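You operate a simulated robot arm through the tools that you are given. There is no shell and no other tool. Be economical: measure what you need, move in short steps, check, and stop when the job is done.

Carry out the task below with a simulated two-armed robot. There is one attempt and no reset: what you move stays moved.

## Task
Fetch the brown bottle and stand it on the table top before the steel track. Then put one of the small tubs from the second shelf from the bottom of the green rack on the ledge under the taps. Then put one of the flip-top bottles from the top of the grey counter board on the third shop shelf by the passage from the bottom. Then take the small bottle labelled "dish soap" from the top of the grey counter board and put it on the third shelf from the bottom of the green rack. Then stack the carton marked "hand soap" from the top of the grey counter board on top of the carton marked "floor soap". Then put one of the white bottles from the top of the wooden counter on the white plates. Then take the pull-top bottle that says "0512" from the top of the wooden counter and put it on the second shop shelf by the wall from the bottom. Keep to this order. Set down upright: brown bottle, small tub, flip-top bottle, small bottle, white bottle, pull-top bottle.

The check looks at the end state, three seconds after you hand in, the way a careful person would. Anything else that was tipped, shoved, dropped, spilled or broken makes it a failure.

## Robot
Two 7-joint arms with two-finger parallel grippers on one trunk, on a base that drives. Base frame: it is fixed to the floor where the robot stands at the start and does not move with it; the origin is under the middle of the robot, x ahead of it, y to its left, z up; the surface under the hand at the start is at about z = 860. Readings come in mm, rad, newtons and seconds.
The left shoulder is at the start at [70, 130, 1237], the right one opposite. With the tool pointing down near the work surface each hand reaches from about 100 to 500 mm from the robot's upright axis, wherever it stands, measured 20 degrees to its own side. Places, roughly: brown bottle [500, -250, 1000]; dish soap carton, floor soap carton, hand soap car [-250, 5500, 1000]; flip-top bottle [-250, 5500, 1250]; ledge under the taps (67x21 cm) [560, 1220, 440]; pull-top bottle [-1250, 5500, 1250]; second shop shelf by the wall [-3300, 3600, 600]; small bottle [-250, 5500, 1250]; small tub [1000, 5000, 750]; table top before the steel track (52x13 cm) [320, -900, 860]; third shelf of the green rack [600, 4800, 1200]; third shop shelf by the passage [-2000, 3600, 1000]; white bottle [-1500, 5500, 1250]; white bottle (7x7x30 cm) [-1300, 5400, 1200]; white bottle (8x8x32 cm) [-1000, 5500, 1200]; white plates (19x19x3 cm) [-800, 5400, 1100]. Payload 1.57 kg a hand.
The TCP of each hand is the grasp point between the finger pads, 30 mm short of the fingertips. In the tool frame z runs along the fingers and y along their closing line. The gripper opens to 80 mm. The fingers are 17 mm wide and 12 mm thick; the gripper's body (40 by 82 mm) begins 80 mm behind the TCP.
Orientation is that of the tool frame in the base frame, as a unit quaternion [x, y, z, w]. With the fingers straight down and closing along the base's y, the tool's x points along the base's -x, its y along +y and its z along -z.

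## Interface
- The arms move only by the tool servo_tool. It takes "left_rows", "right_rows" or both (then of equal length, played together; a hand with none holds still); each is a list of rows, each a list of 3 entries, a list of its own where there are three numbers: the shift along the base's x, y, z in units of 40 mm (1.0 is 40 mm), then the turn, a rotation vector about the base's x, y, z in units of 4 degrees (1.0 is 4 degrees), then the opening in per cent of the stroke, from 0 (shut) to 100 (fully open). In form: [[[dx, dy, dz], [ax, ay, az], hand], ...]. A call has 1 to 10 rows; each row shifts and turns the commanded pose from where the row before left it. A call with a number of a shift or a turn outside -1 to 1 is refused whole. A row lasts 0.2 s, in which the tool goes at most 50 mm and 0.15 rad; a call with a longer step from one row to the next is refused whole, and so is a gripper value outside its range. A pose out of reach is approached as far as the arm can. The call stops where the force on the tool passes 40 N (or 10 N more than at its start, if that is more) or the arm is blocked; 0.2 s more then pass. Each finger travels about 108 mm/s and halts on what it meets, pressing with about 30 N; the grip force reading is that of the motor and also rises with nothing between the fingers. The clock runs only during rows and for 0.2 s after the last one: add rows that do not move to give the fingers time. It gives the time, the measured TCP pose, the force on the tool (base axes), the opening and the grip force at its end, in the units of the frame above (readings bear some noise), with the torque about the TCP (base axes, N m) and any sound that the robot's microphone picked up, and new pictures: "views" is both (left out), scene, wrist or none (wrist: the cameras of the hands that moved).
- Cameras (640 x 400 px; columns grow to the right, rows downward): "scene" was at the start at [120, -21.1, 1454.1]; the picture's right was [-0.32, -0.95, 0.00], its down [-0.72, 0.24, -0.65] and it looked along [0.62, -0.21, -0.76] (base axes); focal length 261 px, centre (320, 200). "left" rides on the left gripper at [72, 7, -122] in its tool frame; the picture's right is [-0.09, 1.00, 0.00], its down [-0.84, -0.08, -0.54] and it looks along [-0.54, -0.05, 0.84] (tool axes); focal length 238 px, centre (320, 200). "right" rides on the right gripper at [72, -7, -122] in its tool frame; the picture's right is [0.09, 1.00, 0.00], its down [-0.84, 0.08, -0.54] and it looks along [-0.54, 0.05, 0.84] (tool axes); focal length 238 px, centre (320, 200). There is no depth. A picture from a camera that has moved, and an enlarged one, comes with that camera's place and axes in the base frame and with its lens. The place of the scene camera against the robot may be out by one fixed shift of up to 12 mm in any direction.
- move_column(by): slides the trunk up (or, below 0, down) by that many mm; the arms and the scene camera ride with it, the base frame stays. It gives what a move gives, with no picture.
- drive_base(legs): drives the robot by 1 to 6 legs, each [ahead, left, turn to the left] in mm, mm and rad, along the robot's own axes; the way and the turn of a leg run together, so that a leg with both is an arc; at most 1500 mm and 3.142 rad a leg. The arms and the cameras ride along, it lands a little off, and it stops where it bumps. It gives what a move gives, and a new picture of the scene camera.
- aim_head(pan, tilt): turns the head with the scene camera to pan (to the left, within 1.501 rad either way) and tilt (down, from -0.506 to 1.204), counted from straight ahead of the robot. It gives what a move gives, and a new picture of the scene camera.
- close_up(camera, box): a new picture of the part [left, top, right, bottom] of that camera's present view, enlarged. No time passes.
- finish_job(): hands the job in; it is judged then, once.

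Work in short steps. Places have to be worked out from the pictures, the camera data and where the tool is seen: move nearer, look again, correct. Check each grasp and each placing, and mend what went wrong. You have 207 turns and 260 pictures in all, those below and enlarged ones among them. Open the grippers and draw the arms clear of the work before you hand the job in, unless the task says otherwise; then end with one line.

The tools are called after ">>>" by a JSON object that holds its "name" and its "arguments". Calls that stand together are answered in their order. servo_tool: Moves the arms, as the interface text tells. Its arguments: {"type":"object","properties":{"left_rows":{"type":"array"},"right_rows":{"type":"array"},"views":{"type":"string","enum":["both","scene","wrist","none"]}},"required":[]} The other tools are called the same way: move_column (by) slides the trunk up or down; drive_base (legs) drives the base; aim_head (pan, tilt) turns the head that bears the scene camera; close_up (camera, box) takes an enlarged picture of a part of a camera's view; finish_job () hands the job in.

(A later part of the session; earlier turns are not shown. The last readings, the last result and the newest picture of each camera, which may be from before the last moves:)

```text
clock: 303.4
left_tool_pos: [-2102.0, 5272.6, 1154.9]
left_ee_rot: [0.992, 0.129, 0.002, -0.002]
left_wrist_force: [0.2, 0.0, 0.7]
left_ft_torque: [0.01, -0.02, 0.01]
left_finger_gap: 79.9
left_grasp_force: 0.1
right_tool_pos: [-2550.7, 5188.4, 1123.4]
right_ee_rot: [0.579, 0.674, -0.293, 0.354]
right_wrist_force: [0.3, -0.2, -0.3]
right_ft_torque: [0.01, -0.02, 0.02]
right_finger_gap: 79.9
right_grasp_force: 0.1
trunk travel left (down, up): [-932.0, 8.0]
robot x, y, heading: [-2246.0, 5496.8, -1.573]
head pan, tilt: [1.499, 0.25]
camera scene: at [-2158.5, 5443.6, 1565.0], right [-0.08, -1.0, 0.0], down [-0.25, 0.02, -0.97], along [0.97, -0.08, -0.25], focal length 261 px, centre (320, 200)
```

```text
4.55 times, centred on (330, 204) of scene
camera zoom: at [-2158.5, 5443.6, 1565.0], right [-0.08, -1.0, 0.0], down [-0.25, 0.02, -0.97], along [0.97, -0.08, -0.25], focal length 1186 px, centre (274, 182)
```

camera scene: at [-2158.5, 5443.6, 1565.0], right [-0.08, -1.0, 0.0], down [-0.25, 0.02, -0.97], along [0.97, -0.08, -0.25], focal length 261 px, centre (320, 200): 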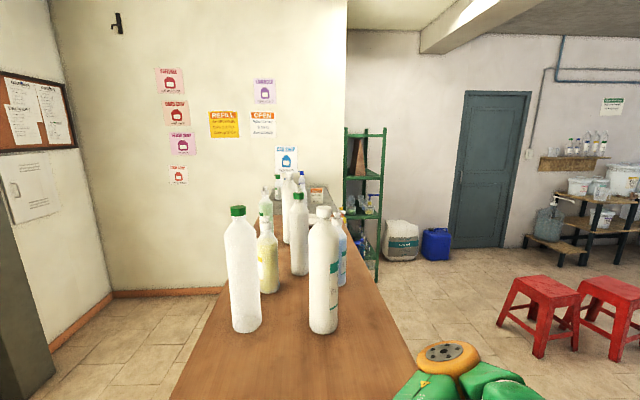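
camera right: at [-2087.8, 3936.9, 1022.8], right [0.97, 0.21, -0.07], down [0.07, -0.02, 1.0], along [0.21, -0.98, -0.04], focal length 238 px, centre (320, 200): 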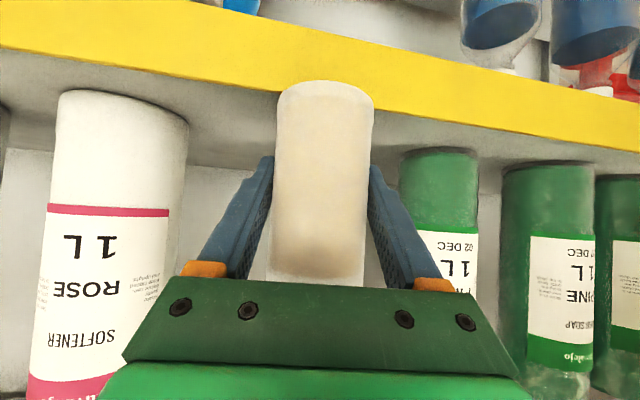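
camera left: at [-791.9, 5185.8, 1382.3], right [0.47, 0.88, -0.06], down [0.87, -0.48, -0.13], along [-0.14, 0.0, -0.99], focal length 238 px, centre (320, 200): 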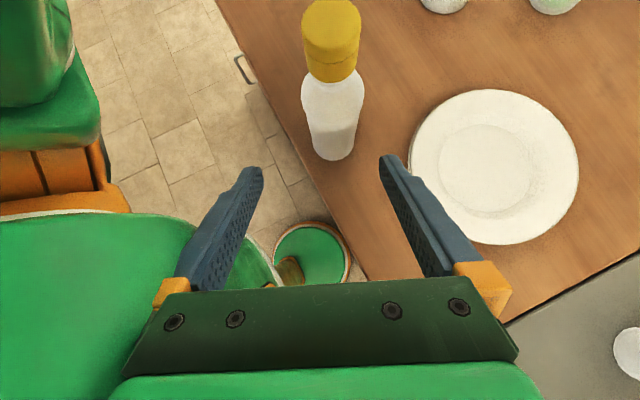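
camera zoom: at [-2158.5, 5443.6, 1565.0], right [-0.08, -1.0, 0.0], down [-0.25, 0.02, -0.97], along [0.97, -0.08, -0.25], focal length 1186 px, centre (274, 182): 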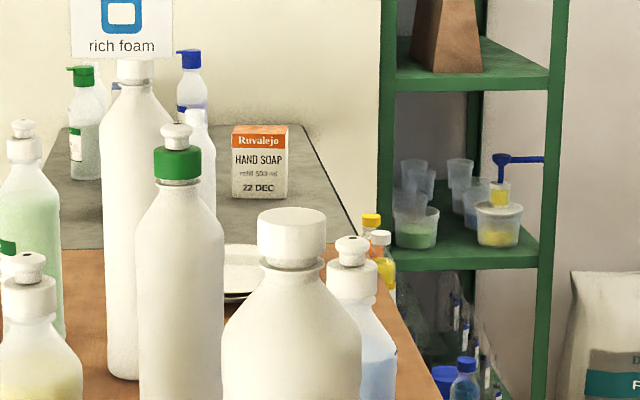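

Very useful: the labels face +y, and the floor behind the counter (y>5700) is open, so I can work from behind. I drive around behind the counter and look at the board from there.

>>> {"name": "drive_base", "arguments": {"legs": [[-800, 0, 0], [0, 1450, 0]]}}

>>> {"name": "aim_head", "arguments": {"pan": 0.5, "tilt": 0.35}}

>>> {"name": "close_up", "arguments": {"camera": "scene", "box": [240, 120, 480, 290]}}

```text
clock: 314.5
left_tool_pos: [-663.0, 6045.3, 1155.3]
left_ee_rot: [0.993, 0.121, 0.002, -0.001]
left_wrist_force: [1.0, 0.0, -0.6]
left_ft_torque: [-0.03, 0.05, -0.01]
left_finger_gap: 79.9
left_grasp_force: 0.0
right_tool_pos: [-1112.6, 5966.0, 1122.5]
right_ee_rot: [0.583, 0.67, -0.295, 0.351]
right_wrist_force: [-0.9, 0.1, -0.2]
right_ft_torque: [0.02, -0.02, 0.01]
right_finger_gap: 80.0
right_grasp_force: 0.0
trunk travel left (down, up): [-932.0, 8.0]
robot x, y, heading: [-804.3, 6272.4, -1.594]
head pan, tilt: [1.499, 0.25]
camera scene: at [-716.9, 6217.2, 1565.0], right [-0.09, -1.0, 0.0], down [-0.25, 0.02, -0.97], along [0.97, -0.09, -0.25], focal length 261 px, centre (320, 200)
```

scene: 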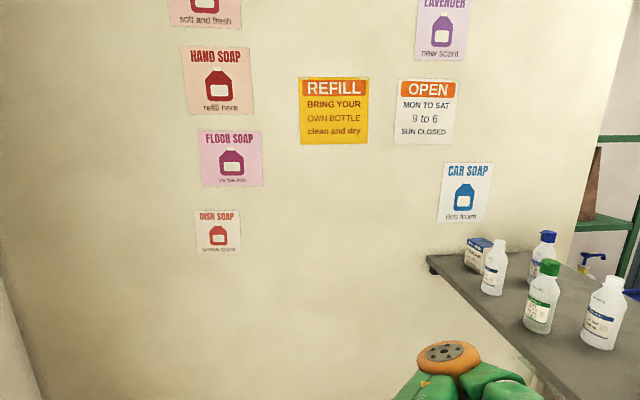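

```text
clock: 315.7
left_tool_pos: [-661.8, 6044.7, 1154.6]
left_ee_rot: [0.993, 0.12, 0.002, -0.002]
left_wrist_force: [-0.2, 0.0, 1.0]
left_ft_torque: [0.02, 0.0, -0.01]
left_finger_gap: 79.9
left_grasp_force: 0.0
right_tool_pos: [-1112.5, 5965.6, 1122.8]
right_ee_rot: [0.582, 0.671, -0.295, 0.352]
right_wrist_force: [0.1, 0.4, 0.2]
right_ft_torque: [0.03, 0.0, 0.01]
right_finger_gap: 80.1
right_grasp_force: 0.0
trunk travel left (down, up): [-932.0, 8.0]
robot x, y, heading: [-802.3, 6272.8, -1.595]
head pan, tilt: [0.499, 0.351]
camera scene: at [-766.0, 6143.2, 1555.5], right [-0.89, -0.46, 0.0], down [-0.16, 0.3, -0.94], along [0.43, -0.83, -0.34], focal length 261 px, centre (320, 200)
```

scene: 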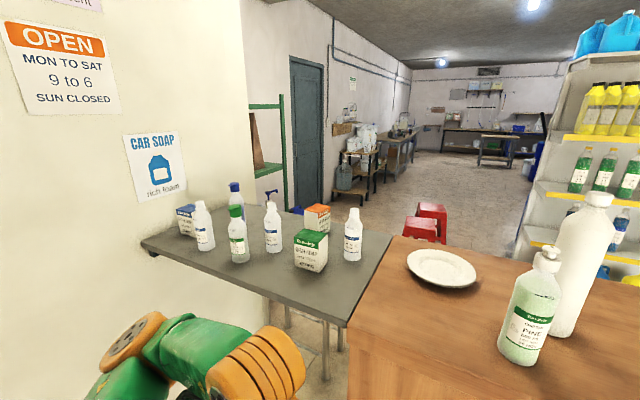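

```text
2.35 times, centred on (360, 205) of scene
camera zoom: at [-766.0, 6143.2, 1555.5], right [-0.89, -0.46, 0.0], down [-0.16, 0.3, -0.94], along [0.43, -0.83, -0.34], focal length 614 px, centre (226, 188)
```

zoom: 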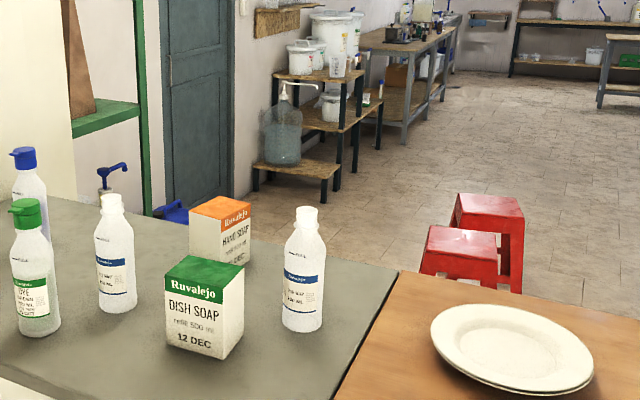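

The green carton is "DISH SOAP", so the blue-topped one should be "FLOOR SOAP". I zoom in to read the small bottles' labels.

>>> {"name": "close_up", "arguments": {"camera": "scene", "box": [255, 190, 375, 265]}}

>>> {"name": "close_up", "arguments": {"camera": "scene", "box": [165, 175, 275, 270]}}

```text
5.33 times, centred on (315, 228) of scene
camera zoom: at [-766.0, 6143.2, 1555.5], right [-0.89, -0.46, 0.0], down [-0.16, 0.3, -0.94], along [0.43, -0.83, -0.34], focal length 1392 px, centre (347, 53)
```

zoom: 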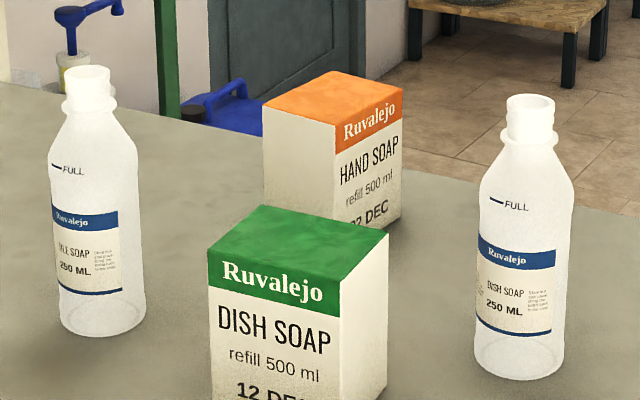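

```text
4.21 times, centred on (220, 222) of scene
camera zoom: at [-766.0, 6143.2, 1555.5], right [-0.89, -0.46, 0.0], down [-0.16, 0.3, -0.94], along [0.43, -0.83, -0.34], focal length 1099 px, centre (741, 105)
```

zoom: 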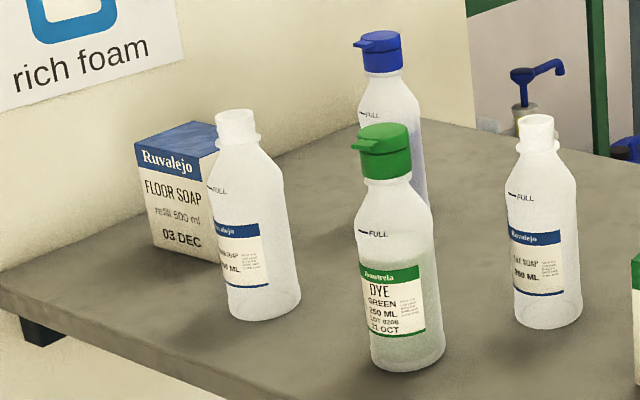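

The leftmost small bottle (≈[-517, 5412]) reads "DISH SOAP 250 ML", and the blue-topped carton reads "FLOOR SOAP". I extend the right hand forward, tuck the left, then drive to line up behind that bottle.

>>> {"name": "servo_tool", "arguments": {"right_rows": [[[0.02, -0.9, 0.15], [0, 0, 0], 100], [[0.02, -0.9, 0.15], [0, 0, 0], 100], [[0.02, -0.9, 0.15], [0, 0, 0], 100], [[0.02, -0.8, 0.05], [0, 0, 0], 100]], "left_rows": [[[0.3, 0.5, 0.5], [0, 0, 0], 100], [[0.3, 0.5, 0.5], [0, 0, 0], 100], [[0.3, 0.5, 0.5], [0, 0, 0], 100], [[0.3, 0.5, 0.5], [0, 0, 0], 100]], "views": "none"}}

>>> {"name": "drive_base", "arguments": {"legs": [[0, 585, 0.024], [230, 0, 0]]}}

>>> {"name": "close_up", "arguments": {"camera": "right", "box": [0, 0, 640, 400]}}

```text
clock: 316.7
left_tool_pos: [-624.3, 6101.0, 1234.7]
left_ee_rot: [0.992, 0.129, -0.006, 0.006]
left_wrist_force: [-3.3, -16.8, 4.2]
left_ft_torque: [1.37, -0.27, 0.2]
left_finger_gap: 69.2
left_grasp_force: 0.0
left hand out of reach, approached as far as the arm can: row 1, 2
right_tool_pos: [-1107.8, 5839.8, 1142.0]
right_ee_rot: [0.585, 0.67, -0.295, 0.35]
right_wrist_force: [0.3, -0.5, 0.1]
right_ft_torque: [0.01, 0.01, 0.01]
right_finger_gap: 80.1
right_grasp_force: 0.0
trunk travel left (down, up): [-932.0, 8.0]
robot x, y, heading: [-800.3, 6272.0, -1.59]
head pan, tilt: [0.499, 0.351]
stopped in row 4 (left hand): the force on the tool passed its limit at 117 N (the readings are from after the stop); the commanded pose is now the measured one
```

```text
clock: 321.3
left_tool_pos: [-35.4, 5875.1, 1235.4]
left_ee_rot: [0.991, 0.136, -0.007, 0.007]
left_wrist_force: [-20.9, -31.8, 7.0]
left_ft_torque: [2.47, -1.5, 0.92]
left_finger_gap: 68.8
left_grasp_force: 0.1
right_tool_pos: [-514.8, 5606.7, 1143.5]
right_ee_rot: [0.577, 0.673, -0.295, 0.355]
right_wrist_force: [0.4, 0.1, 0.5]
right_ft_torque: [-0.03, -0.02, -0.02]
right_finger_gap: 79.8
right_grasp_force: 0.0
trunk travel left (down, up): [-932.0, 8.0]
robot x, y, heading: [-219.1, 6041.9, -1.574]
head pan, tilt: [0.499, 0.351]
camera scene: at [-177.8, 5916.0, 1556.0], right [-0.88, -0.47, 0.0], down [-0.16, 0.3, -0.94], along [0.45, -0.83, -0.34], focal length 261 px, centre (320, 200)
```

scene: 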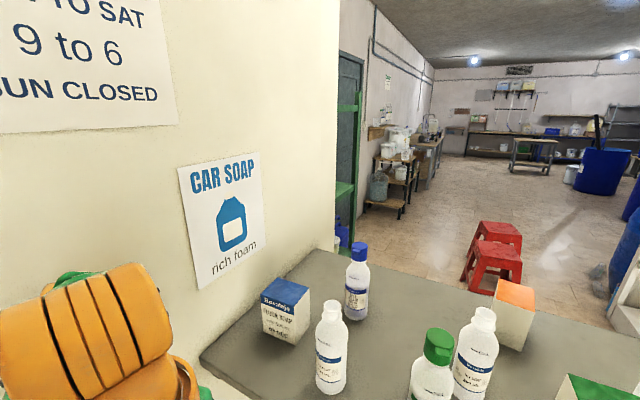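

```text
1.00 times, centred on (320, 200) of right (not enlarged: the box is as wide or as high as the picture)
camera zoom: at [-543.4, 5744.8, 1155.1], right [0.98, 0.21, -0.06], down [0.07, -0.03, 1.0], along [0.21, -0.98, -0.04], focal length 238 px, centre (320, 200)
```

zoom: 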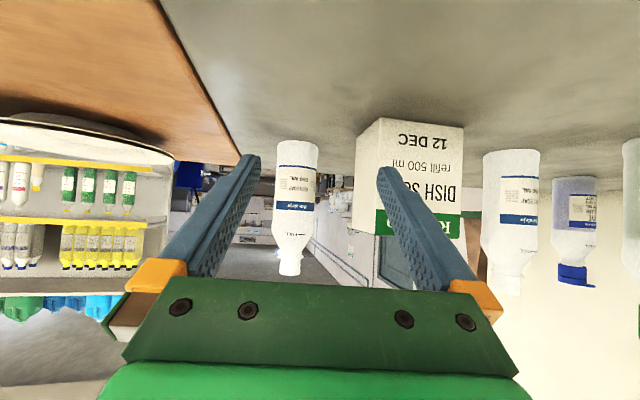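

The hand must slip between the bottle and the green carton; I narrow the opening to 85%, align on the tool line, free the left hand from the torso, and creep the base ahead 95 mm.

>>> {"name": "servo_tool", "arguments": {"right_rows": [[[-0.33, 0, -0.1], [0, 0, 0], 85], [[0, 0, 0], [0, 0, 0], 85]], "left_rows": [[[0, -0.6, 0], [0, 0, 0], 100], [[0, -0.4, 0], [0, 0, 0], 100]], "views": "none"}}

>>> {"name": "drive_base", "arguments": {"legs": [[95, 0, 0]]}}

>>> {"name": "close_up", "arguments": {"camera": "right", "box": [0, 0, 640, 400]}}

```text
clock: 321.9
left_tool_pos: [-35.9, 5832.7, 1234.3]
left_ee_rot: [0.991, 0.137, -0.005, 0.005]
left_wrist_force: [-0.3, -1.0, -0.8]
left_ft_torque: [-0.02, -0.01, -0.04]
left_finger_gap: 80.0
left_grasp_force: 0.2
right_tool_pos: [-527.2, 5604.6, 1138.0]
right_ee_rot: [0.578, 0.674, -0.293, 0.354]
right_wrist_force: [-0.3, 0.6, 0.3]
right_ft_torque: [0.01, -0.01, -0.02]
right_finger_gap: 68.1
right_grasp_force: 0.1
trunk travel left (down, up): [-932.0, 8.0]
robot x, y, heading: [-216.0, 6036.1, -1.573]
head pan, tilt: [0.499, 0.351]
```

```text
clock: 323.1
left_tool_pos: [-35.8, 5747.6, 1236.2]
left_ee_rot: [0.991, 0.137, -0.005, 0.008]
left_wrist_force: [-0.6, 1.8, 0.5]
left_ft_torque: [-0.08, -0.02, 0.02]
left_finger_gap: 79.9
left_grasp_force: 0.0
right_tool_pos: [-528.7, 5518.1, 1140.3]
right_ee_rot: [0.577, 0.674, -0.294, 0.355]
right_wrist_force: [0.4, -0.4, -1.2]
right_ft_torque: [0.01, 0.02, -0.05]
right_finger_gap: 68.0
right_grasp_force: 0.1
trunk travel left (down, up): [-932.0, 8.0]
robot x, y, heading: [-217.5, 5944.6, -1.58]
head pan, tilt: [0.499, 0.351]
camera scene: at [-178.0, 5827.6, 1556.4], right [-0.88, -0.47, 0.0], down [-0.16, 0.3, -0.94], along [0.45, -0.83, -0.34], focal length 261 px, centre (320, 200)
```

scene: 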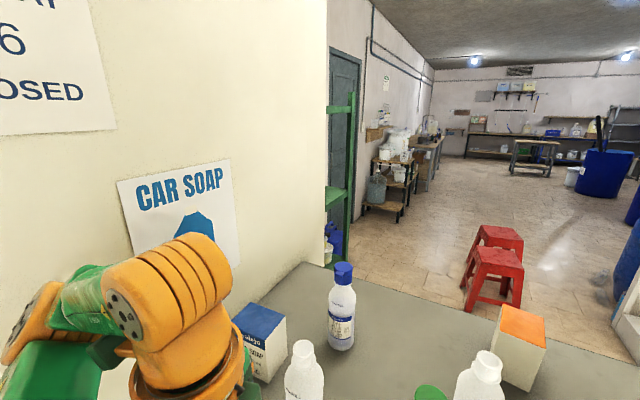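

```text
1.00 times, centred on (320, 200) of right (not enlarged: the box is as wide or as high as the picture)
camera zoom: at [-556.6, 5655.1, 1152.4], right [0.98, 0.21, -0.06], down [0.07, -0.02, 1.0], along [0.21, -0.98, -0.04], focal length 238 px, centre (320, 200)
```

zoom: 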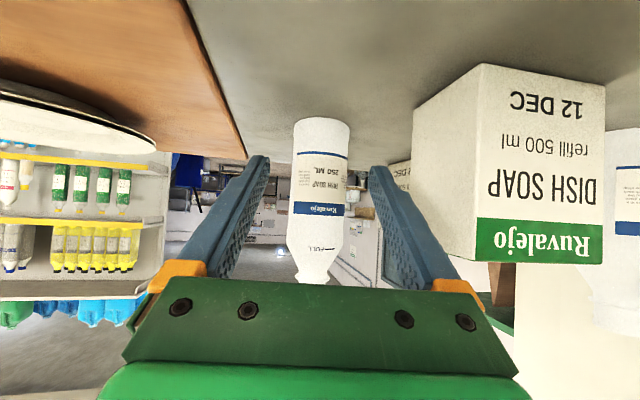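

Centred, ~84 mm ahead. I advance and close.

>>> {"name": "servo_tool", "arguments": {"right_rows": [[[0.115, -0.69, -0.05], [0, 0, 0], 85], [[0.115, -0.69, -0.05], [0, 0, 0], 85], [[0.115, -0.69, -0.05], [0, 0, 0], 85], [[0, 0, 0], [0, 0, 0], 85], [[0, 0, 0], [0, 0, 0], 70], [[0, 0, 0], [0, 0, 0], 55], [[0, 0, 0], [0, 0, 0], 50], [[0, 0, 0], [0, 0, 0], 50]], "views": "wrist"}}

```text
clock: 324.9
left_tool_pos: [-35.6, 5739.9, 1233.7]
left_ee_rot: [0.99, 0.137, -0.005, 0.005]
left_wrist_force: [-0.2, 0.0, -0.6]
left_ft_torque: [-0.02, -0.02, 0.02]
left_finger_gap: 80.1
left_grasp_force: 0.1
right_tool_pos: [-513.6, 5426.1, 1132.4]
right_ee_rot: [0.578, 0.675, -0.293, 0.354]
right_wrist_force: [0.2, -0.3, 0.6]
right_ft_torque: [0.03, -0.02, 0.0]
right_finger_gap: 53.8
right_grasp_force: 30.2
trunk travel left (down, up): [-932.0, 8.0]
robot x, y, heading: [-216.6, 5946.8, -1.574]
head pan, tilt: [0.499, 0.351]
camera right: at [-542.2, 5564.8, 1143.5], right [0.98, 0.21, -0.06], down [0.07, -0.03, 1.0], along [0.21, -0.98, -0.04], focal length 238 px, centre (320, 200)
```

right: 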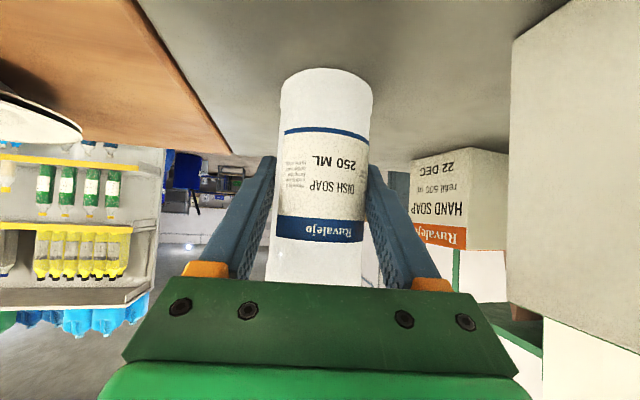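

Gripped; the label reads DISH SOAP 250 ML. I lift, withdraw along the same line, then back the base off.

>>> {"name": "servo_tool", "arguments": {"right_rows": [[[0, 0, 0.5], [0, 0, 0], 50], [[0, 0, 0.5], [0, 0, 0], 50], [[-0.115, 0.69, 0], [0, 0, 0], 50], [[-0.115, 0.69, 0], [0, 0, 0], 50], [[-0.115, 0.69, 0.3], [0, 0, 0], 50], [[0, 0.5, 0.3], [0, 0, 0], 50]], "views": "none"}}

>>> {"name": "drive_base", "arguments": {"legs": [[-330, 0, 0]]}}

```text
clock: 326.2
left_tool_pos: [-35.2, 5740.1, 1234.1]
left_ee_rot: [0.991, 0.137, -0.007, 0.005]
left_wrist_force: [-0.5, 0.9, -0.5]
left_ft_torque: [0.0, 0.02, -0.01]
left_finger_gap: 79.9
left_grasp_force: 0.0
right_tool_pos: [-527.3, 5532.4, 1195.0]
right_ee_rot: [0.579, 0.674, -0.293, 0.354]
right_wrist_force: [-0.7, -0.4, 0.2]
right_ft_torque: [0.02, -0.01, 0.0]
right_finger_gap: 53.7
right_grasp_force: 29.5
trunk travel left (down, up): [-932.0, 8.0]
robot x, y, heading: [-219.1, 5943.5, -1.579]
head pan, tilt: [0.499, 0.351]
```

```text
clock: 328.4
left_tool_pos: [-34.0, 6061.9, 1232.2]
left_ee_rot: [0.991, 0.137, -0.006, 0.003]
left_wrist_force: [0.8, -1.6, 0.4]
left_ft_torque: [-0.03, 0.01, -0.01]
left_finger_gap: 80.1
left_grasp_force: 0.1
right_tool_pos: [-526.8, 5854.6, 1193.7]
right_ee_rot: [0.578, 0.676, -0.291, 0.353]
right_wrist_force: [0.3, -0.2, -0.4]
right_ft_torque: [-0.01, 0.0, 0.03]
right_finger_gap: 53.8
right_grasp_force: 30.1
trunk travel left (down, up): [-932.0, 8.0]
robot x, y, heading: [-214.9, 6270.5, -1.573]
head pan, tilt: [0.499, 0.351]
camera scene: at [-176.6, 6140.3, 1555.1], right [-0.88, -0.48, 0.0], down [-0.16, 0.3, -0.94], along [0.45, -0.83, -0.35], focal length 261 px, centre (320, 200)
```

scene: 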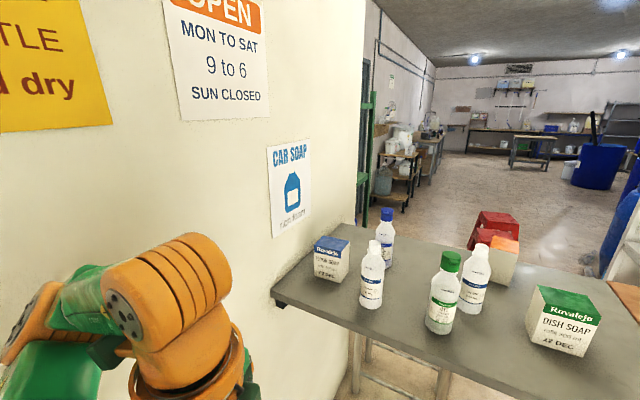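

All else on the board still stands. I drive the long way round: left end of the counter, back into the aisle, and toward the green rack.

>>> {"name": "drive_base", "arguments": {"legs": [[0, -1480, 0], [0, -560, 0], [1450, 0, 0], [370, 0, 0], [0, 1480, 0], [0, 0, -3.14]]}}

>>> {"name": "drive_base", "arguments": {"legs": [[-450, -950, 0]]}}

```text
clock: 361.7
left_tool_pos: [-929.9, 4661.8, 1235.1]
left_ee_rot: [-0.134, 0.991, 0.006, 0.006]
left_wrist_force: [-1.3, 0.2, 0.0]
left_ft_torque: [-0.04, -0.01, -0.01]
left_finger_gap: 79.9
left_grasp_force: 0.1
right_tool_pos: [-438.2, 4867.4, 1195.1]
right_ee_rot: [0.673, -0.58, -0.353, -0.294]
right_wrist_force: [-0.2, -1.2, -0.7]
right_ft_torque: [-0.02, 0.0, -0.04]
right_finger_gap: 53.1
right_grasp_force: 29.8
trunk travel left (down, up): [-932.0, 8.0]
robot x, y, heading: [-748.5, 4454.4, 1.564]
head pan, tilt: [0.499, 0.351]
camera scene: at [-796.4, 4589.9, 1555.5], right [0.88, 0.47, 0.0], down [0.16, -0.3, -0.94], along [-0.44, 0.83, -0.34], focal length 261 px, centre (320, 200)
```

scene: 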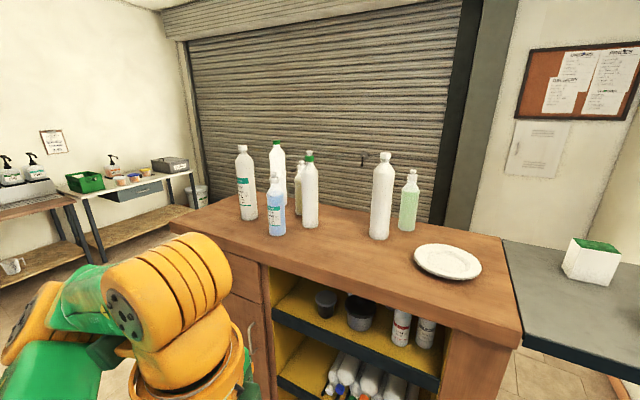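

```text
clock: 367.1
left_tool_pos: [9.1, 4203.4, 1234.2]
left_ee_rot: [-0.135, 0.991, 0.005, 0.006]
left_wrist_force: [-0.1, -0.1, -0.8]
left_ft_torque: [0.02, -0.04, -0.04]
left_finger_gap: 80.0
left_grasp_force: 0.1
right_tool_pos: [503.4, 4409.0, 1194.4]
right_ee_rot: [0.673, -0.58, -0.352, -0.293]
right_wrist_force: [-0.3, -0.3, -0.7]
right_ft_torque: [-0.02, 0.0, -0.01]
right_finger_gap: 53.0
right_grasp_force: 30.0
trunk travel left (down, up): [-932.0, 8.0]
robot x, y, heading: [188.7, 3998.2, 1.562]
head pan, tilt: [0.499, 0.351]
camera scene: at [143.3, 4132.7, 1555.4], right [0.88, 0.47, 0.0], down [0.16, -0.3, -0.94], along [-0.44, 0.83, -0.34], focal length 261 px, centre (320, 200)
```

scene: 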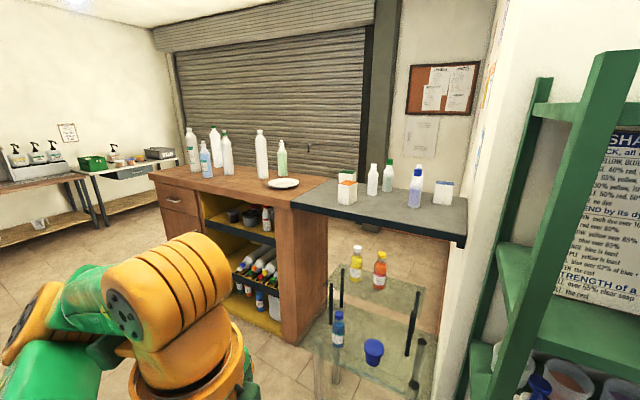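

Now I look at the rack's third shelf.

>>> {"name": "aim_head", "arguments": {"pan": -0.7, "tilt": 0.4}}

```text
clock: 368.5
left_tool_pos: [10.7, 4203.6, 1232.8]
left_ee_rot: [-0.134, 0.991, 0.005, 0.005]
left_wrist_force: [0.2, -1.3, 0.8]
left_ft_torque: [-0.05, -0.03, 0.0]
left_finger_gap: 80.0
left_grasp_force: 0.1
right_tool_pos: [504.1, 4409.6, 1195.2]
right_ee_rot: [0.672, -0.58, -0.353, -0.295]
right_wrist_force: [0.3, 0.8, 0.3]
right_ft_torque: [0.0, -0.01, -0.02]
right_finger_gap: 52.9
right_grasp_force: 30.2
trunk travel left (down, up): [-932.0, 8.0]
robot x, y, heading: [189.0, 3995.1, 1.556]
head pan, tilt: [-0.7, 0.4]
camera scene: at [248.5, 4120.2, 1551.0], right [0.76, -0.65, 0.0], down [-0.25, -0.3, -0.92], along [0.6, 0.7, -0.39], focal length 261 px, centre (320, 200)
```

scene: 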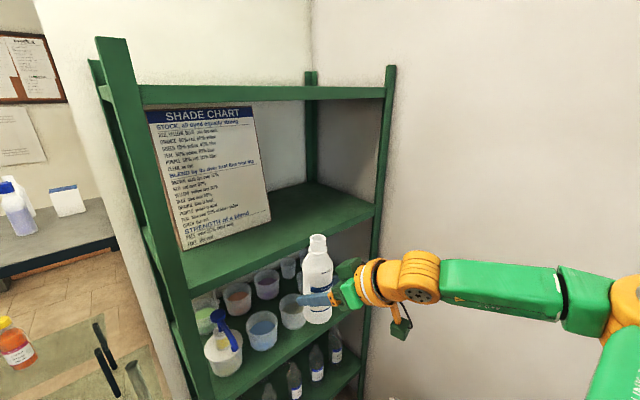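

Third shelf: edge top z≈1165, free front strip and right part (chart stands at the back left). I raise the hand 65 mm and check it's reached before driving in.

>>> {"name": "servo_tool", "arguments": {"right_rows": [[[0.2, 0, 0.6], [0, 0, 0], 50], [[0.2, 0, 0.6], [0, 0, 0], 50], [[0.1, 0, 0.5], [0, 0, 0], 50], [[0, 0, 0], [0, 0, 0], 50]], "views": "none"}}

```text
clock: 369.5
left_tool_pos: [9.9, 4203.2, 1234.7]
left_ee_rot: [-0.134, 0.991, 0.005, 0.005]
left_wrist_force: [0.1, -0.5, 0.4]
left_ft_torque: [-0.02, 0.01, -0.01]
left_finger_gap: 79.7
left_grasp_force: 0.2
right_tool_pos: [525.7, 4409.6, 1263.2]
right_ee_rot: [0.672, -0.581, -0.353, -0.295]
right_wrist_force: [-0.3, 1.3, -0.5]
right_ft_torque: [0.02, 0.03, -0.02]
right_finger_gap: 52.8
right_grasp_force: 29.8
trunk travel left (down, up): [-932.0, 8.0]
robot x, y, heading: [189.9, 3999.5, 1.562]
head pan, tilt: [-0.7, 0.4]
```

>>> {"name": "drive_base", "arguments": {"legs": [[150, -200, 0], [145, 0, 0]]}}

>>> {"name": "close_up", "arguments": {"camera": "right", "box": [0, 0, 640, 400]}}

```text
clock: 372.2
left_tool_pos: [214.2, 4493.5, 1235.1]
left_ee_rot: [-0.135, 0.991, 0.007, 0.007]
left_wrist_force: [0.1, -0.7, 0.1]
left_ft_torque: [-0.01, 0.02, -0.04]
left_finger_gap: 79.8
left_grasp_force: 0.1
right_tool_pos: [728.5, 4698.4, 1263.4]
right_ee_rot: [0.672, -0.579, -0.355, -0.295]
right_wrist_force: [0.3, 0.3, 0.5]
right_ft_torque: [0.0, -0.03, 0.0]
right_finger_gap: 53.4
right_grasp_force: 29.8
trunk travel left (down, up): [-932.0, 8.0]
robot x, y, heading: [393.1, 4289.9, 1.558]
head pan, tilt: [-0.7, 0.4]
camera scene: at [452.6, 4409.3, 1551.3], right [0.76, -0.65, 0.0], down [-0.25, -0.29, -0.92], along [0.6, 0.7, -0.39], focal length 261 px, centre (320, 200)
```

scene: 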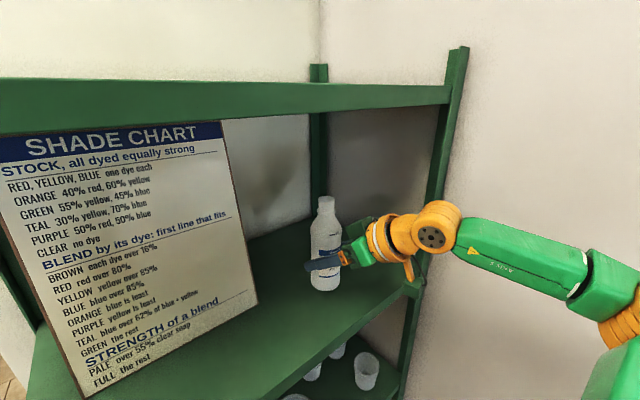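

```text
1.00 times, centred on (320, 200) of right (not enlarged: the box is as wide or as high as the picture)
camera zoom: at [757.6, 4560.3, 1275.6], right [-0.98, -0.21, -0.06], down [-0.07, 0.03, 1.0], along [-0.2, 0.98, -0.04], focal length 238 px, centre (320, 200)
```

zoom: 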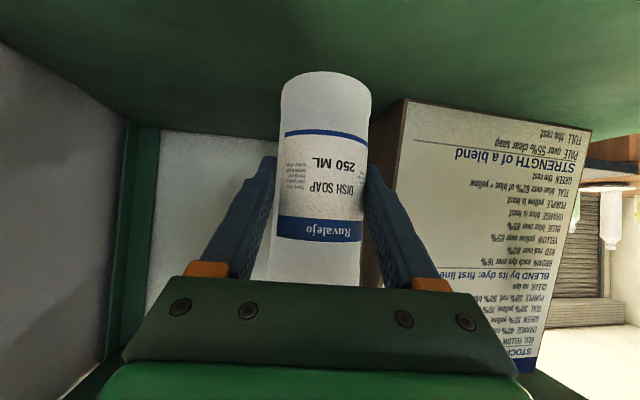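

Over the free part of the third shelf, right of the chart. I lower in steps.

>>> {"name": "servo_tool", "arguments": {"right_rows": [[[0, 0, -0.3], [0, 0, 0], 50], [[0, 0, -0.2], [0, 0, 0], 50], [[0, 0, 0], [0, 0, 0], 50]], "views": "none"}}

>>> {"name": "servo_tool", "arguments": {"right_rows": [[[0, 0, -0.12], [0, 0, 0], 50], [[0, 0, -0.1], [0, 0, 0], 50], [[0, 0, 0], [0, 0, 0], 50]], "views": "none"}}

>>> {"name": "servo_tool", "arguments": {"right_rows": [[[0, 0, -0.1], [0, 0, 0], 50], [[0, 0, -0.08], [0, 0, 0], 50], [[0, 0, 0], [0, 0, 0], 50]], "views": "none"}}

```text
clock: 373.1
left_tool_pos: [214.9, 4497.9, 1233.9]
left_ee_rot: [-0.134, 0.991, 0.005, 0.005]
left_wrist_force: [-0.2, -0.4, 0.5]
left_ft_torque: [0.03, -0.04, 0.02]
left_finger_gap: 80.0
left_grasp_force: 0.1
right_tool_pos: [727.7, 4703.0, 1242.8]
right_ee_rot: [0.672, -0.581, -0.353, -0.295]
right_wrist_force: [-0.6, -0.7, -0.5]
right_ft_torque: [-0.01, 0.02, -0.01]
right_finger_gap: 53.1
right_grasp_force: 30.3
trunk travel left (down, up): [-932.0, 8.0]
robot x, y, heading: [394.4, 4289.9, 1.56]
head pan, tilt: [-0.7, 0.4]
```

```text
clock: 373.9
left_tool_pos: [214.3, 4498.5, 1234.7]
left_ee_rot: [-0.134, 0.991, 0.005, 0.005]
left_wrist_force: [0.2, -0.3, -0.6]
left_ft_torque: [0.02, -0.01, 0.02]
left_finger_gap: 80.3
left_grasp_force: 0.2
right_tool_pos: [728.3, 4703.9, 1233.1]
right_ee_rot: [0.672, -0.58, -0.353, -0.294]
right_wrist_force: [1.0, -0.8, -0.8]
right_ft_torque: [-0.01, 0.02, 0.02]
right_finger_gap: 52.9
right_grasp_force: 29.8
trunk travel left (down, up): [-932.0, 8.0]
robot x, y, heading: [395.1, 4289.3, 1.556]
head pan, tilt: [-0.7, 0.4]
```

```text
clock: 374.6
left_tool_pos: [214.7, 4497.8, 1233.5]
left_ee_rot: [-0.134, 0.991, 0.005, 0.005]
left_wrist_force: [-1.0, -0.2, -0.3]
left_ft_torque: [-0.03, 0.01, -0.03]
left_finger_gap: 80.2
left_grasp_force: 0.0
right_tool_pos: [728.2, 4703.2, 1227.8]
right_ee_rot: [0.673, -0.58, -0.352, -0.294]
right_wrist_force: [-0.3, 0.1, -0.7]
right_ft_torque: [-0.05, 0.02, -0.03]
right_finger_gap: 53.1
right_grasp_force: 29.8
trunk travel left (down, up): [-932.0, 8.0]
robot x, y, heading: [393.9, 4291.4, 1.564]
head pan, tilt: [-0.7, 0.4]
```

>>> {"name": "servo_tool", "arguments": {"right_rows": [[[0, 0, -0.1], [0, 0, 0], 50], [[0, 0, -0.08], [0, 0, 0], 50], [[0, 0, 0], [0, 0, 0], 50]], "views": "none"}}

>>> {"name": "servo_tool", "arguments": {"right_rows": [[[0, 0, -0.1], [0, 0, 0], 50], [[0, 0, -0.05], [0, 0, 0], 50], [[0, 0, 0], [0, 0, 0], 50]], "views": "none"}}

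>>> {"name": "servo_tool", "arguments": {"right_rows": [[[0, 0, -0.1], [0, 0, 0], 50], [[0, 0, -0.05], [0, 0, 0], 50], [[0, 0, 0], [0, 0, 0], 50]], "views": "none"}}

```text
clock: 375.4
left_tool_pos: [214.2, 4498.4, 1235.1]
left_ee_rot: [-0.134, 0.991, 0.004, 0.005]
left_wrist_force: [0.5, 0.6, 0.0]
left_ft_torque: [0.0, 0.0, -0.02]
left_finger_gap: 80.1
left_grasp_force: 0.0
right_tool_pos: [727.7, 4702.7, 1219.6]
right_ee_rot: [0.672, -0.581, -0.353, -0.294]
right_wrist_force: [-0.9, -0.3, 0.3]
right_ft_torque: [0.03, -0.01, 0.0]
right_finger_gap: 53.2
right_grasp_force: 30.1
trunk travel left (down, up): [-932.0, 8.0]
robot x, y, heading: [394.0, 4293.3, 1.556]
head pan, tilt: [-0.7, 0.4]
```

```text
clock: 376.2
left_tool_pos: [213.0, 4498.5, 1233.2]
left_ee_rot: [-0.133, 0.991, 0.005, 0.005]
left_wrist_force: [0.6, -0.3, -0.6]
left_ft_torque: [-0.01, 0.0, 0.01]
left_finger_gap: 80.0
left_grasp_force: 0.1
right_tool_pos: [728.3, 4702.6, 1214.8]
right_ee_rot: [0.672, -0.58, -0.353, -0.294]
right_wrist_force: [1.0, 0.1, -0.2]
right_ft_torque: [-0.01, 0.03, 0.0]
right_finger_gap: 53.4
right_grasp_force: 30.6
trunk travel left (down, up): [-932.0, 8.0]
robot x, y, heading: [396.8, 4291.1, 1.558]
head pan, tilt: [-0.7, 0.4]
```

```text
clock: 377.1
left_tool_pos: [213.1, 4495.5, 1236.3]
left_ee_rot: [-0.134, 0.991, 0.005, 0.007]
left_wrist_force: [0.2, 0.3, 0.6]
left_ft_torque: [-0.01, 0.0, -0.01]
left_finger_gap: 80.2
left_grasp_force: 0.0
right_tool_pos: [726.9, 4701.8, 1211.3]
right_ee_rot: [0.671, -0.578, -0.354, -0.299]
right_wrist_force: [5.9, 7.3, 24.8]
right_ft_torque: [0.6, -0.53, -0.04]
right_finger_gap: 52.8
right_grasp_force: 29.7
trunk travel left (down, up): [-932.0, 8.0]
robot x, y, heading: [397.2, 4289.0, 1.562]
head pan, tilt: [-0.7, 0.4]
```

Contact (25 N). I release and withdraw along the tool line, then back the base away.

>>> {"name": "servo_tool", "arguments": {"right_rows": [[[0, 0, 0.05], [0, 0, 0], 50], [[0, 0, 0], [0, 0, 0], 75], [[0, 0, 0], [0, 0, 0], 100], [[0, 0, 0], [0, 0, 0], 100], [[0.1, -0.6, 0], [0, 0, 0], 100], [[0.1, -0.6, 0], [0, 0, 0], 100]], "views": "none"}}

>>> {"name": "drive_base", "arguments": {"legs": [[-330, 0, 0]]}}

```text
clock: 378.4
left_tool_pos: [213.6, 4496.2, 1234.0]
left_ee_rot: [-0.134, 0.991, 0.005, 0.005]
left_wrist_force: [0.2, 0.3, -0.6]
left_ft_torque: [0.0, -0.01, -0.02]
left_finger_gap: 79.9
left_grasp_force: 0.0
right_tool_pos: [738.6, 4666.7, 1209.8]
right_ee_rot: [0.667, -0.586, -0.349, -0.299]
right_wrist_force: [-0.7, -0.5, -0.6]
right_ft_torque: [0.0, 0.01, -0.01]
right_finger_gap: 80.0
right_grasp_force: 0.1
right hand out of reach, approached as far as the arm can: row 6
trunk travel left (down, up): [-932.0, 8.0]
robot x, y, heading: [392.3, 4285.6, 1.559]
head pan, tilt: [-0.7, 0.4]
```

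```text
clock: 380.7
left_tool_pos: [210.2, 4166.6, 1233.5]
left_ee_rot: [-0.132, 0.991, 0.003, 0.005]
left_wrist_force: [-0.3, -0.1, 0.0]
left_ft_torque: [-0.03, -0.01, 0.01]
left_finger_gap: 80.3
left_grasp_force: 0.1
right_tool_pos: [734.8, 4335.0, 1210.2]
right_ee_rot: [0.668, -0.588, -0.348, -0.297]
right_wrist_force: [-0.6, -0.9, 0.8]
right_ft_torque: [0.0, 0.03, 0.0]
right_finger_gap: 79.8
right_grasp_force: 0.2
trunk travel left (down, up): [-932.0, 8.0]
robot x, y, heading: [388.8, 3954.2, 1.556]
head pan, tilt: [-0.7, 0.4]
camera scene: at [448.0, 4082.2, 1550.6], right [0.76, -0.66, 0.0], down [-0.26, -0.3, -0.92], along [0.6, 0.69, -0.39], focal length 261 px, centre (320, 200)
```

scene: 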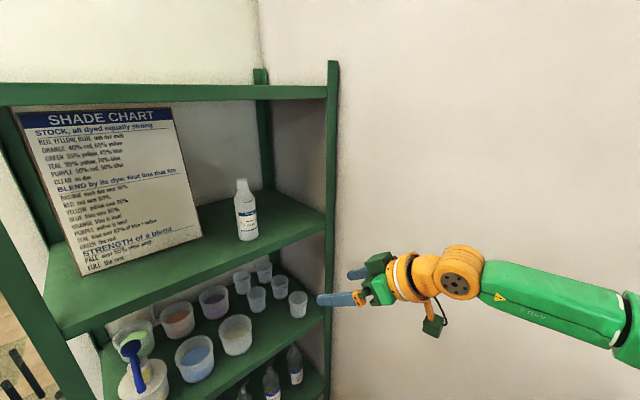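

The dish-soap bottle stands upright on the third rack shelf. Next the "hand soap" carton: I lower the hand and drive to the front of the board, as before.

>>> {"name": "servo_tool", "arguments": {"right_rows": [[[0, 0, -0.9], [0, 0, 0], 100], [[0, 0, -0.9], [0, 0, 0], 100]], "views": "none"}}

>>> {"name": "drive_base", "arguments": {"legs": [[250, 600, 0], [50, 470, 0.015], [430, 0, 0]]}}

>>> {"name": "close_up", "arguments": {"camera": "right", "box": [0, 0, 640, 400]}}

```text
clock: 381.3
left_tool_pos: [212.4, 4164.5, 1233.5]
left_ee_rot: [-0.132, 0.991, 0.004, 0.006]
left_wrist_force: [-0.9, -0.6, 1.0]
left_ft_torque: [-0.03, 0.01, 0.01]
left_finger_gap: 80.1
left_grasp_force: 0.1
right_tool_pos: [736.8, 4332.7, 1137.8]
right_ee_rot: [0.668, -0.587, -0.349, -0.297]
right_wrist_force: [1.3, -0.4, -0.7]
right_ft_torque: [-0.01, 0.01, 0.0]
right_finger_gap: 79.9
right_grasp_force: 0.1
trunk travel left (down, up): [-932.0, 8.0]
robot x, y, heading: [392.3, 3951.9, 1.563]
head pan, tilt: [-0.7, 0.4]
```

```text
clock: 389.6
left_tool_pos: [-871.0, 4899.9, 1234.7]
left_ee_rot: [-0.141, 0.99, 0.006, 0.006]
left_wrist_force: [0.0, -0.5, 0.1]
left_ft_torque: [0.02, -0.01, 0.0]
left_finger_gap: 80.0
left_grasp_force: 0.0
right_tool_pos: [-347.7, 5075.7, 1141.0]
right_ee_rot: [0.673, -0.58, -0.353, -0.295]
right_wrist_force: [-0.2, -0.5, -0.1]
right_ft_torque: [-0.02, -0.02, 0.0]
right_finger_gap: 79.9
right_grasp_force: 0.1
trunk travel left (down, up): [-932.0, 8.0]
robot x, y, heading: [-686.5, 4695.5, 1.574]
head pan, tilt: [-0.7, 0.4]
camera scene: at [-632.0, 4818.7, 1551.2], right [0.77, -0.64, 0.0], down [-0.25, -0.3, -0.92], along [0.59, 0.71, -0.39], focal length 261 px, centre (320, 200)
```

scene: 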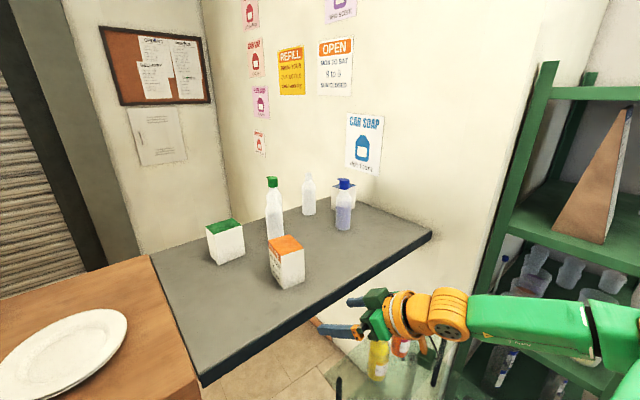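

```text
1.00 times, centred on (320, 200) of right (not enlarged: the box is as wide or as high as the picture)
camera zoom: at [-318.8, 4937.8, 1152.0], right [-0.98, -0.2, -0.06], down [-0.07, 0.03, 1.0], along [-0.2, 0.98, -0.04], focal length 238 px, centre (320, 200)
```

zoom: 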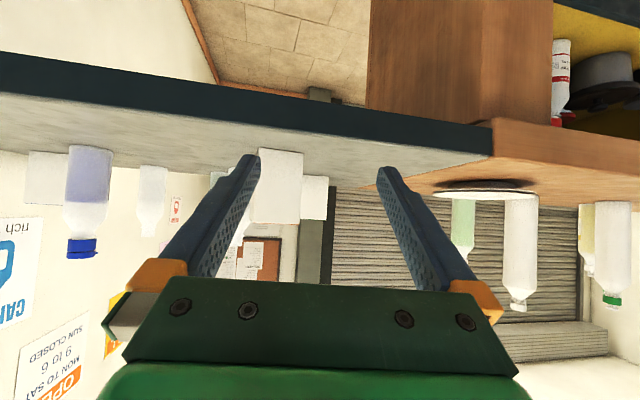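

The hand-soap carton spans about x -360..-295, y 5290..5378, squared up. I straighten the tool to +y (8°), shift 21 mm right, and drive ahead 190.

>>> {"name": "servo_tool", "arguments": {"right_rows": [[[0.26, 0, 0], [0, 0, -1], 100], [[0.26, 0, 0], [0, 0, -1], 100], [[0, 0, 0], [0, 0, 0], 100]], "views": "none"}}

>>> {"name": "drive_base", "arguments": {"legs": [[185, 0, 0]]}}

>>> {"name": "close_up", "arguments": {"camera": "right", "box": [0, 0, 640, 400]}}

```text
clock: 390.4
left_tool_pos: [-870.7, 4901.3, 1235.0]
left_ee_rot: [-0.141, 0.99, 0.005, 0.006]
left_wrist_force: [-0.1, -0.5, -0.1]
left_ft_torque: [-0.03, -0.02, -0.01]
left_finger_gap: 80.0
left_grasp_force: 0.1
right_tool_pos: [-325.3, 5078.4, 1138.8]
right_ee_rot: [0.63, -0.626, -0.33, -0.319]
right_wrist_force: [-0.7, -0.4, 0.5]
right_ft_torque: [0.0, -0.01, -0.03]
right_finger_gap: 80.0
right_grasp_force: 0.1
trunk travel left (down, up): [-932.0, 8.0]
robot x, y, heading: [-686.2, 4697.1, 1.58]
head pan, tilt: [-0.7, 0.4]
```

```text
clock: 391.9
left_tool_pos: [-871.3, 5083.6, 1235.5]
left_ee_rot: [-0.14, 0.99, 0.007, 0.006]
left_wrist_force: [-0.1, -0.1, -0.2]
left_ft_torque: [0.02, -0.02, 0.02]
left_finger_gap: 79.9
left_grasp_force: 0.1
right_tool_pos: [-327.9, 5260.1, 1139.5]
right_ee_rot: [0.63, -0.626, -0.331, -0.32]
right_wrist_force: [-0.5, 0.6, 0.5]
right_ft_torque: [0.01, 0.01, -0.01]
right_finger_gap: 79.9
right_grasp_force: 0.1
trunk travel left (down, up): [-932.0, 8.0]
robot x, y, heading: [-686.4, 4882.4, 1.579]
head pan, tilt: [-0.7, 0.4]
camera scene: at [-632.4, 5002.4, 1551.4], right [0.77, -0.64, 0.0], down [-0.25, -0.29, -0.92], along [0.59, 0.71, -0.39], focal length 261 px, centre (320, 200)
```

scene: 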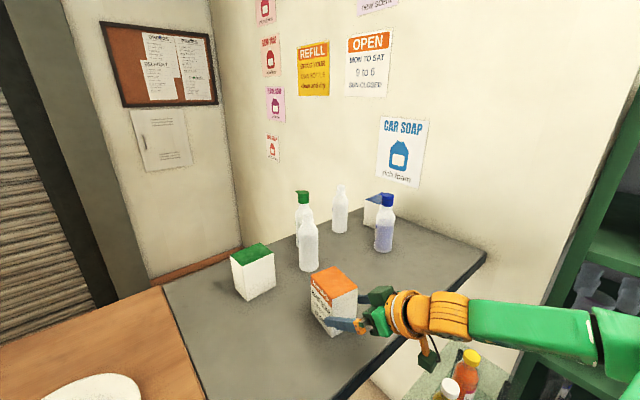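

```text
1.00 times, centred on (320, 200) of right (not enlarged: the box is as wide or as high as the picture)
camera zoom: at [-318.2, 5119.1, 1151.9], right [-1.0, -0.07, -0.06], down [-0.07, 0.04, 1.0], along [-0.06, 1.0, -0.04], focal length 238 px, centre (320, 200)
```

zoom: 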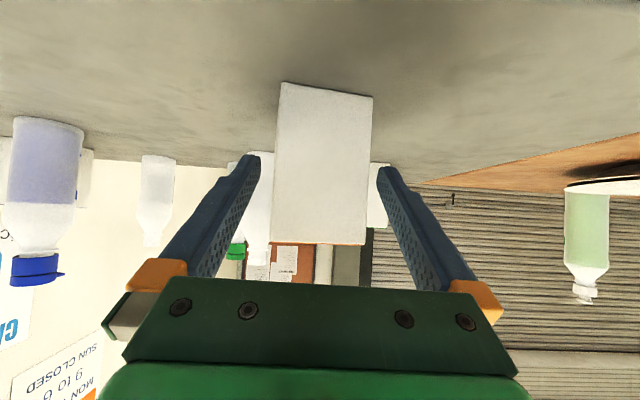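

The carton is between the fingers' line (slightly rotated ~9°). I advance 44 mm and close.

>>> {"name": "servo_tool", "arguments": {"right_rows": [[[-0.04, 0.55, 0], [0, 0, 0], 100], [[0, 0.55, 0], [0, 0, 0], 100], [[0, 0, 0], [0, 0, 0], 100], [[0, 0, 0], [0, 0, 0], 80], [[0, 0, 0], [0, 0, 0], 70], [[0, 0, 0], [0, 0, 0], 60], [[0, 0, 0], [0, 0, 0], 60], [[0, 0, 0.4], [0, 0, 0], 60], [[0, 0, 0.6], [0, 0, 0], 60]]}}

```text
clock: 393.9
left_tool_pos: [-871.9, 5088.7, 1233.3]
left_ee_rot: [-0.14, 0.99, 0.005, 0.005]
left_wrist_force: [0.7, -0.6, -0.6]
left_ft_torque: [0.0, -0.01, -0.01]
left_finger_gap: 80.0
left_grasp_force: 0.0
right_tool_pos: [-328.5, 5307.8, 1178.3]
right_ee_rot: [0.631, -0.626, -0.33, -0.317]
right_wrist_force: [-0.1, 0.0, -4.8]
right_ft_torque: [-0.06, -0.02, -0.03]
right_finger_gap: 65.2
right_grasp_force: 30.3
trunk travel left (down, up): [-932.0, 8.0]
robot x, y, heading: [-686.2, 4887.7, 1.571]
head pan, tilt: [-0.7, 0.4]
camera scene: at [-632.0, 5008.4, 1550.8], right [0.77, -0.64, 0.0], down [-0.25, -0.3, -0.92], along [0.59, 0.71, -0.39], focal length 261 px, centre (320, 200)
camera right: at [-319.2, 5167.0, 1190.7], right [-1.0, -0.07, -0.06], down [-0.07, 0.04, 1.0], along [-0.06, 1.0, -0.05], focal length 238 px, centre (320, 200)
```

scene: 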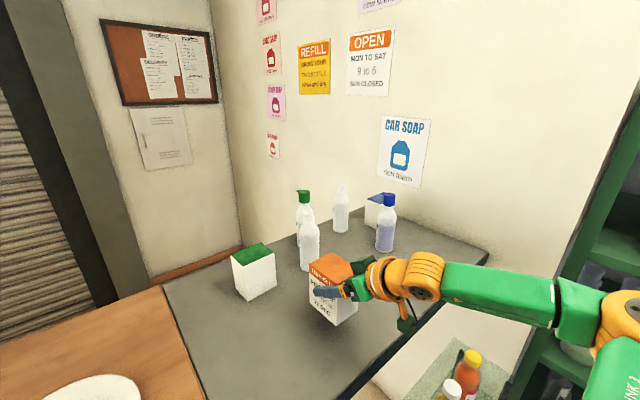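
right: 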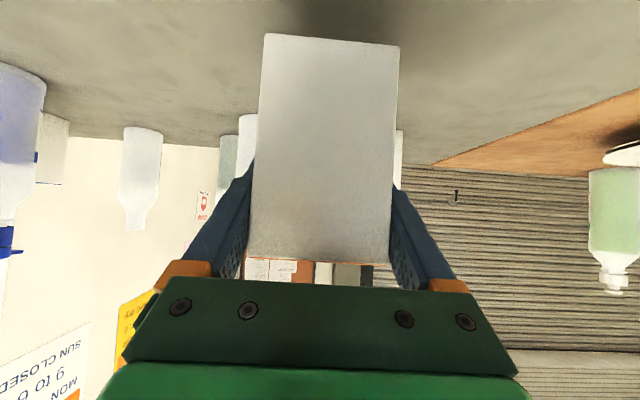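

Carton gripped (65 mm, ~5 N) and lifted. I back out and take the route around behind the counter.

>>> {"name": "drive_base", "arguments": {"legs": [[-350, 0, 0], [0, 1480, 0], [0, 90, 0], [0, 0, 3.14], [-1480, 0, 0], [-240, 0, 0]]}}

>>> {"name": "drive_base", "arguments": {"legs": [[0, 1480, 0], [0, 580, 0], [0, 0, 0.35]]}}

```text
clock: 419.5
left_tool_pos: [-2064.5, 6056.8, 1233.5]
left_ee_rot: [0.991, 0.13, -0.005, 0.002]
left_wrist_force: [-0.2, 0.3, -0.1]
left_ft_torque: [0.07, 0.01, -0.01]
left_finger_gap: 79.9
left_grasp_force: 0.1
right_tool_pos: [-2611.2, 5847.3, 1175.9]
right_ee_rot: [0.634, 0.624, -0.32, 0.325]
right_wrist_force: [0.1, -0.9, -4.8]
right_ft_torque: [0.06, 0.01, 0.0]
right_finger_gap: 64.9
right_grasp_force: 30.1
trunk travel left (down, up): [-932.0, 8.0]
robot x, y, heading: [-2243.2, 6277.7, -1.586]
head pan, tilt: [-0.7, 0.4]
camera scene: at [-2309.4, 6147.2, 1550.2], right [-0.75, 0.66, 0.0], down [0.26, 0.3, -0.92], along [-0.61, -0.69, -0.39], focal length 261 px, centre (320, 200)
```

scene: 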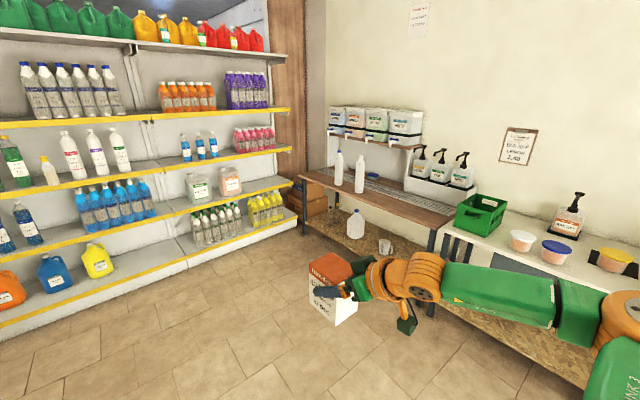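

```text
clock: 430.7
left_tool_pos: [17.2, 6038.0, 1238.0]
left_ee_rot: [0.98, 0.199, 0.007, 0.005]
left_wrist_force: [-0.7, 0.2, 0.1]
left_ft_torque: [-0.03, 0.0, 0.03]
left_finger_gap: 79.9
left_grasp_force: 0.1
right_tool_pos: [-492.8, 5754.6, 1168.0]
right_ee_rot: [0.593, 0.663, -0.287, 0.354]
right_wrist_force: [0.7, -0.1, -5.8]
right_ft_torque: [0.03, 0.0, 0.01]
right_finger_gap: 64.9
right_grasp_force: 30.1
trunk travel left (down, up): [-932.0, 8.0]
robot x, y, heading: [-164.1, 6226.6, -1.445]
head pan, tilt: [-0.7, 0.4]
stopped in leg 3: the robot was blocked; the commanded pose is now the measured one
camera scene: at [-246.4, 6094.3, 1549.2], right [-0.84, 0.55, -0.02], down [0.24, 0.33, -0.91], along [-0.49, -0.77, -0.41], focal length 261 px, centre (320, 200)
```

scene: 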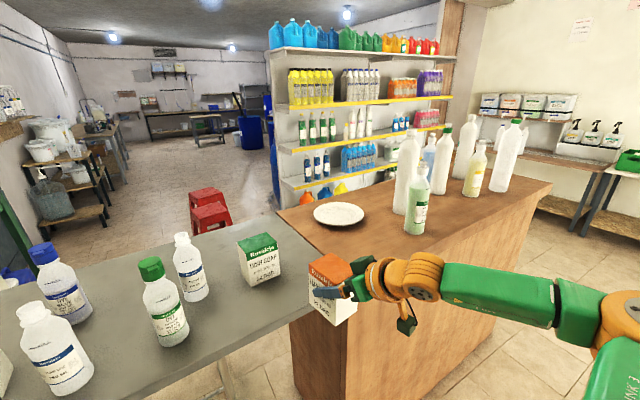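

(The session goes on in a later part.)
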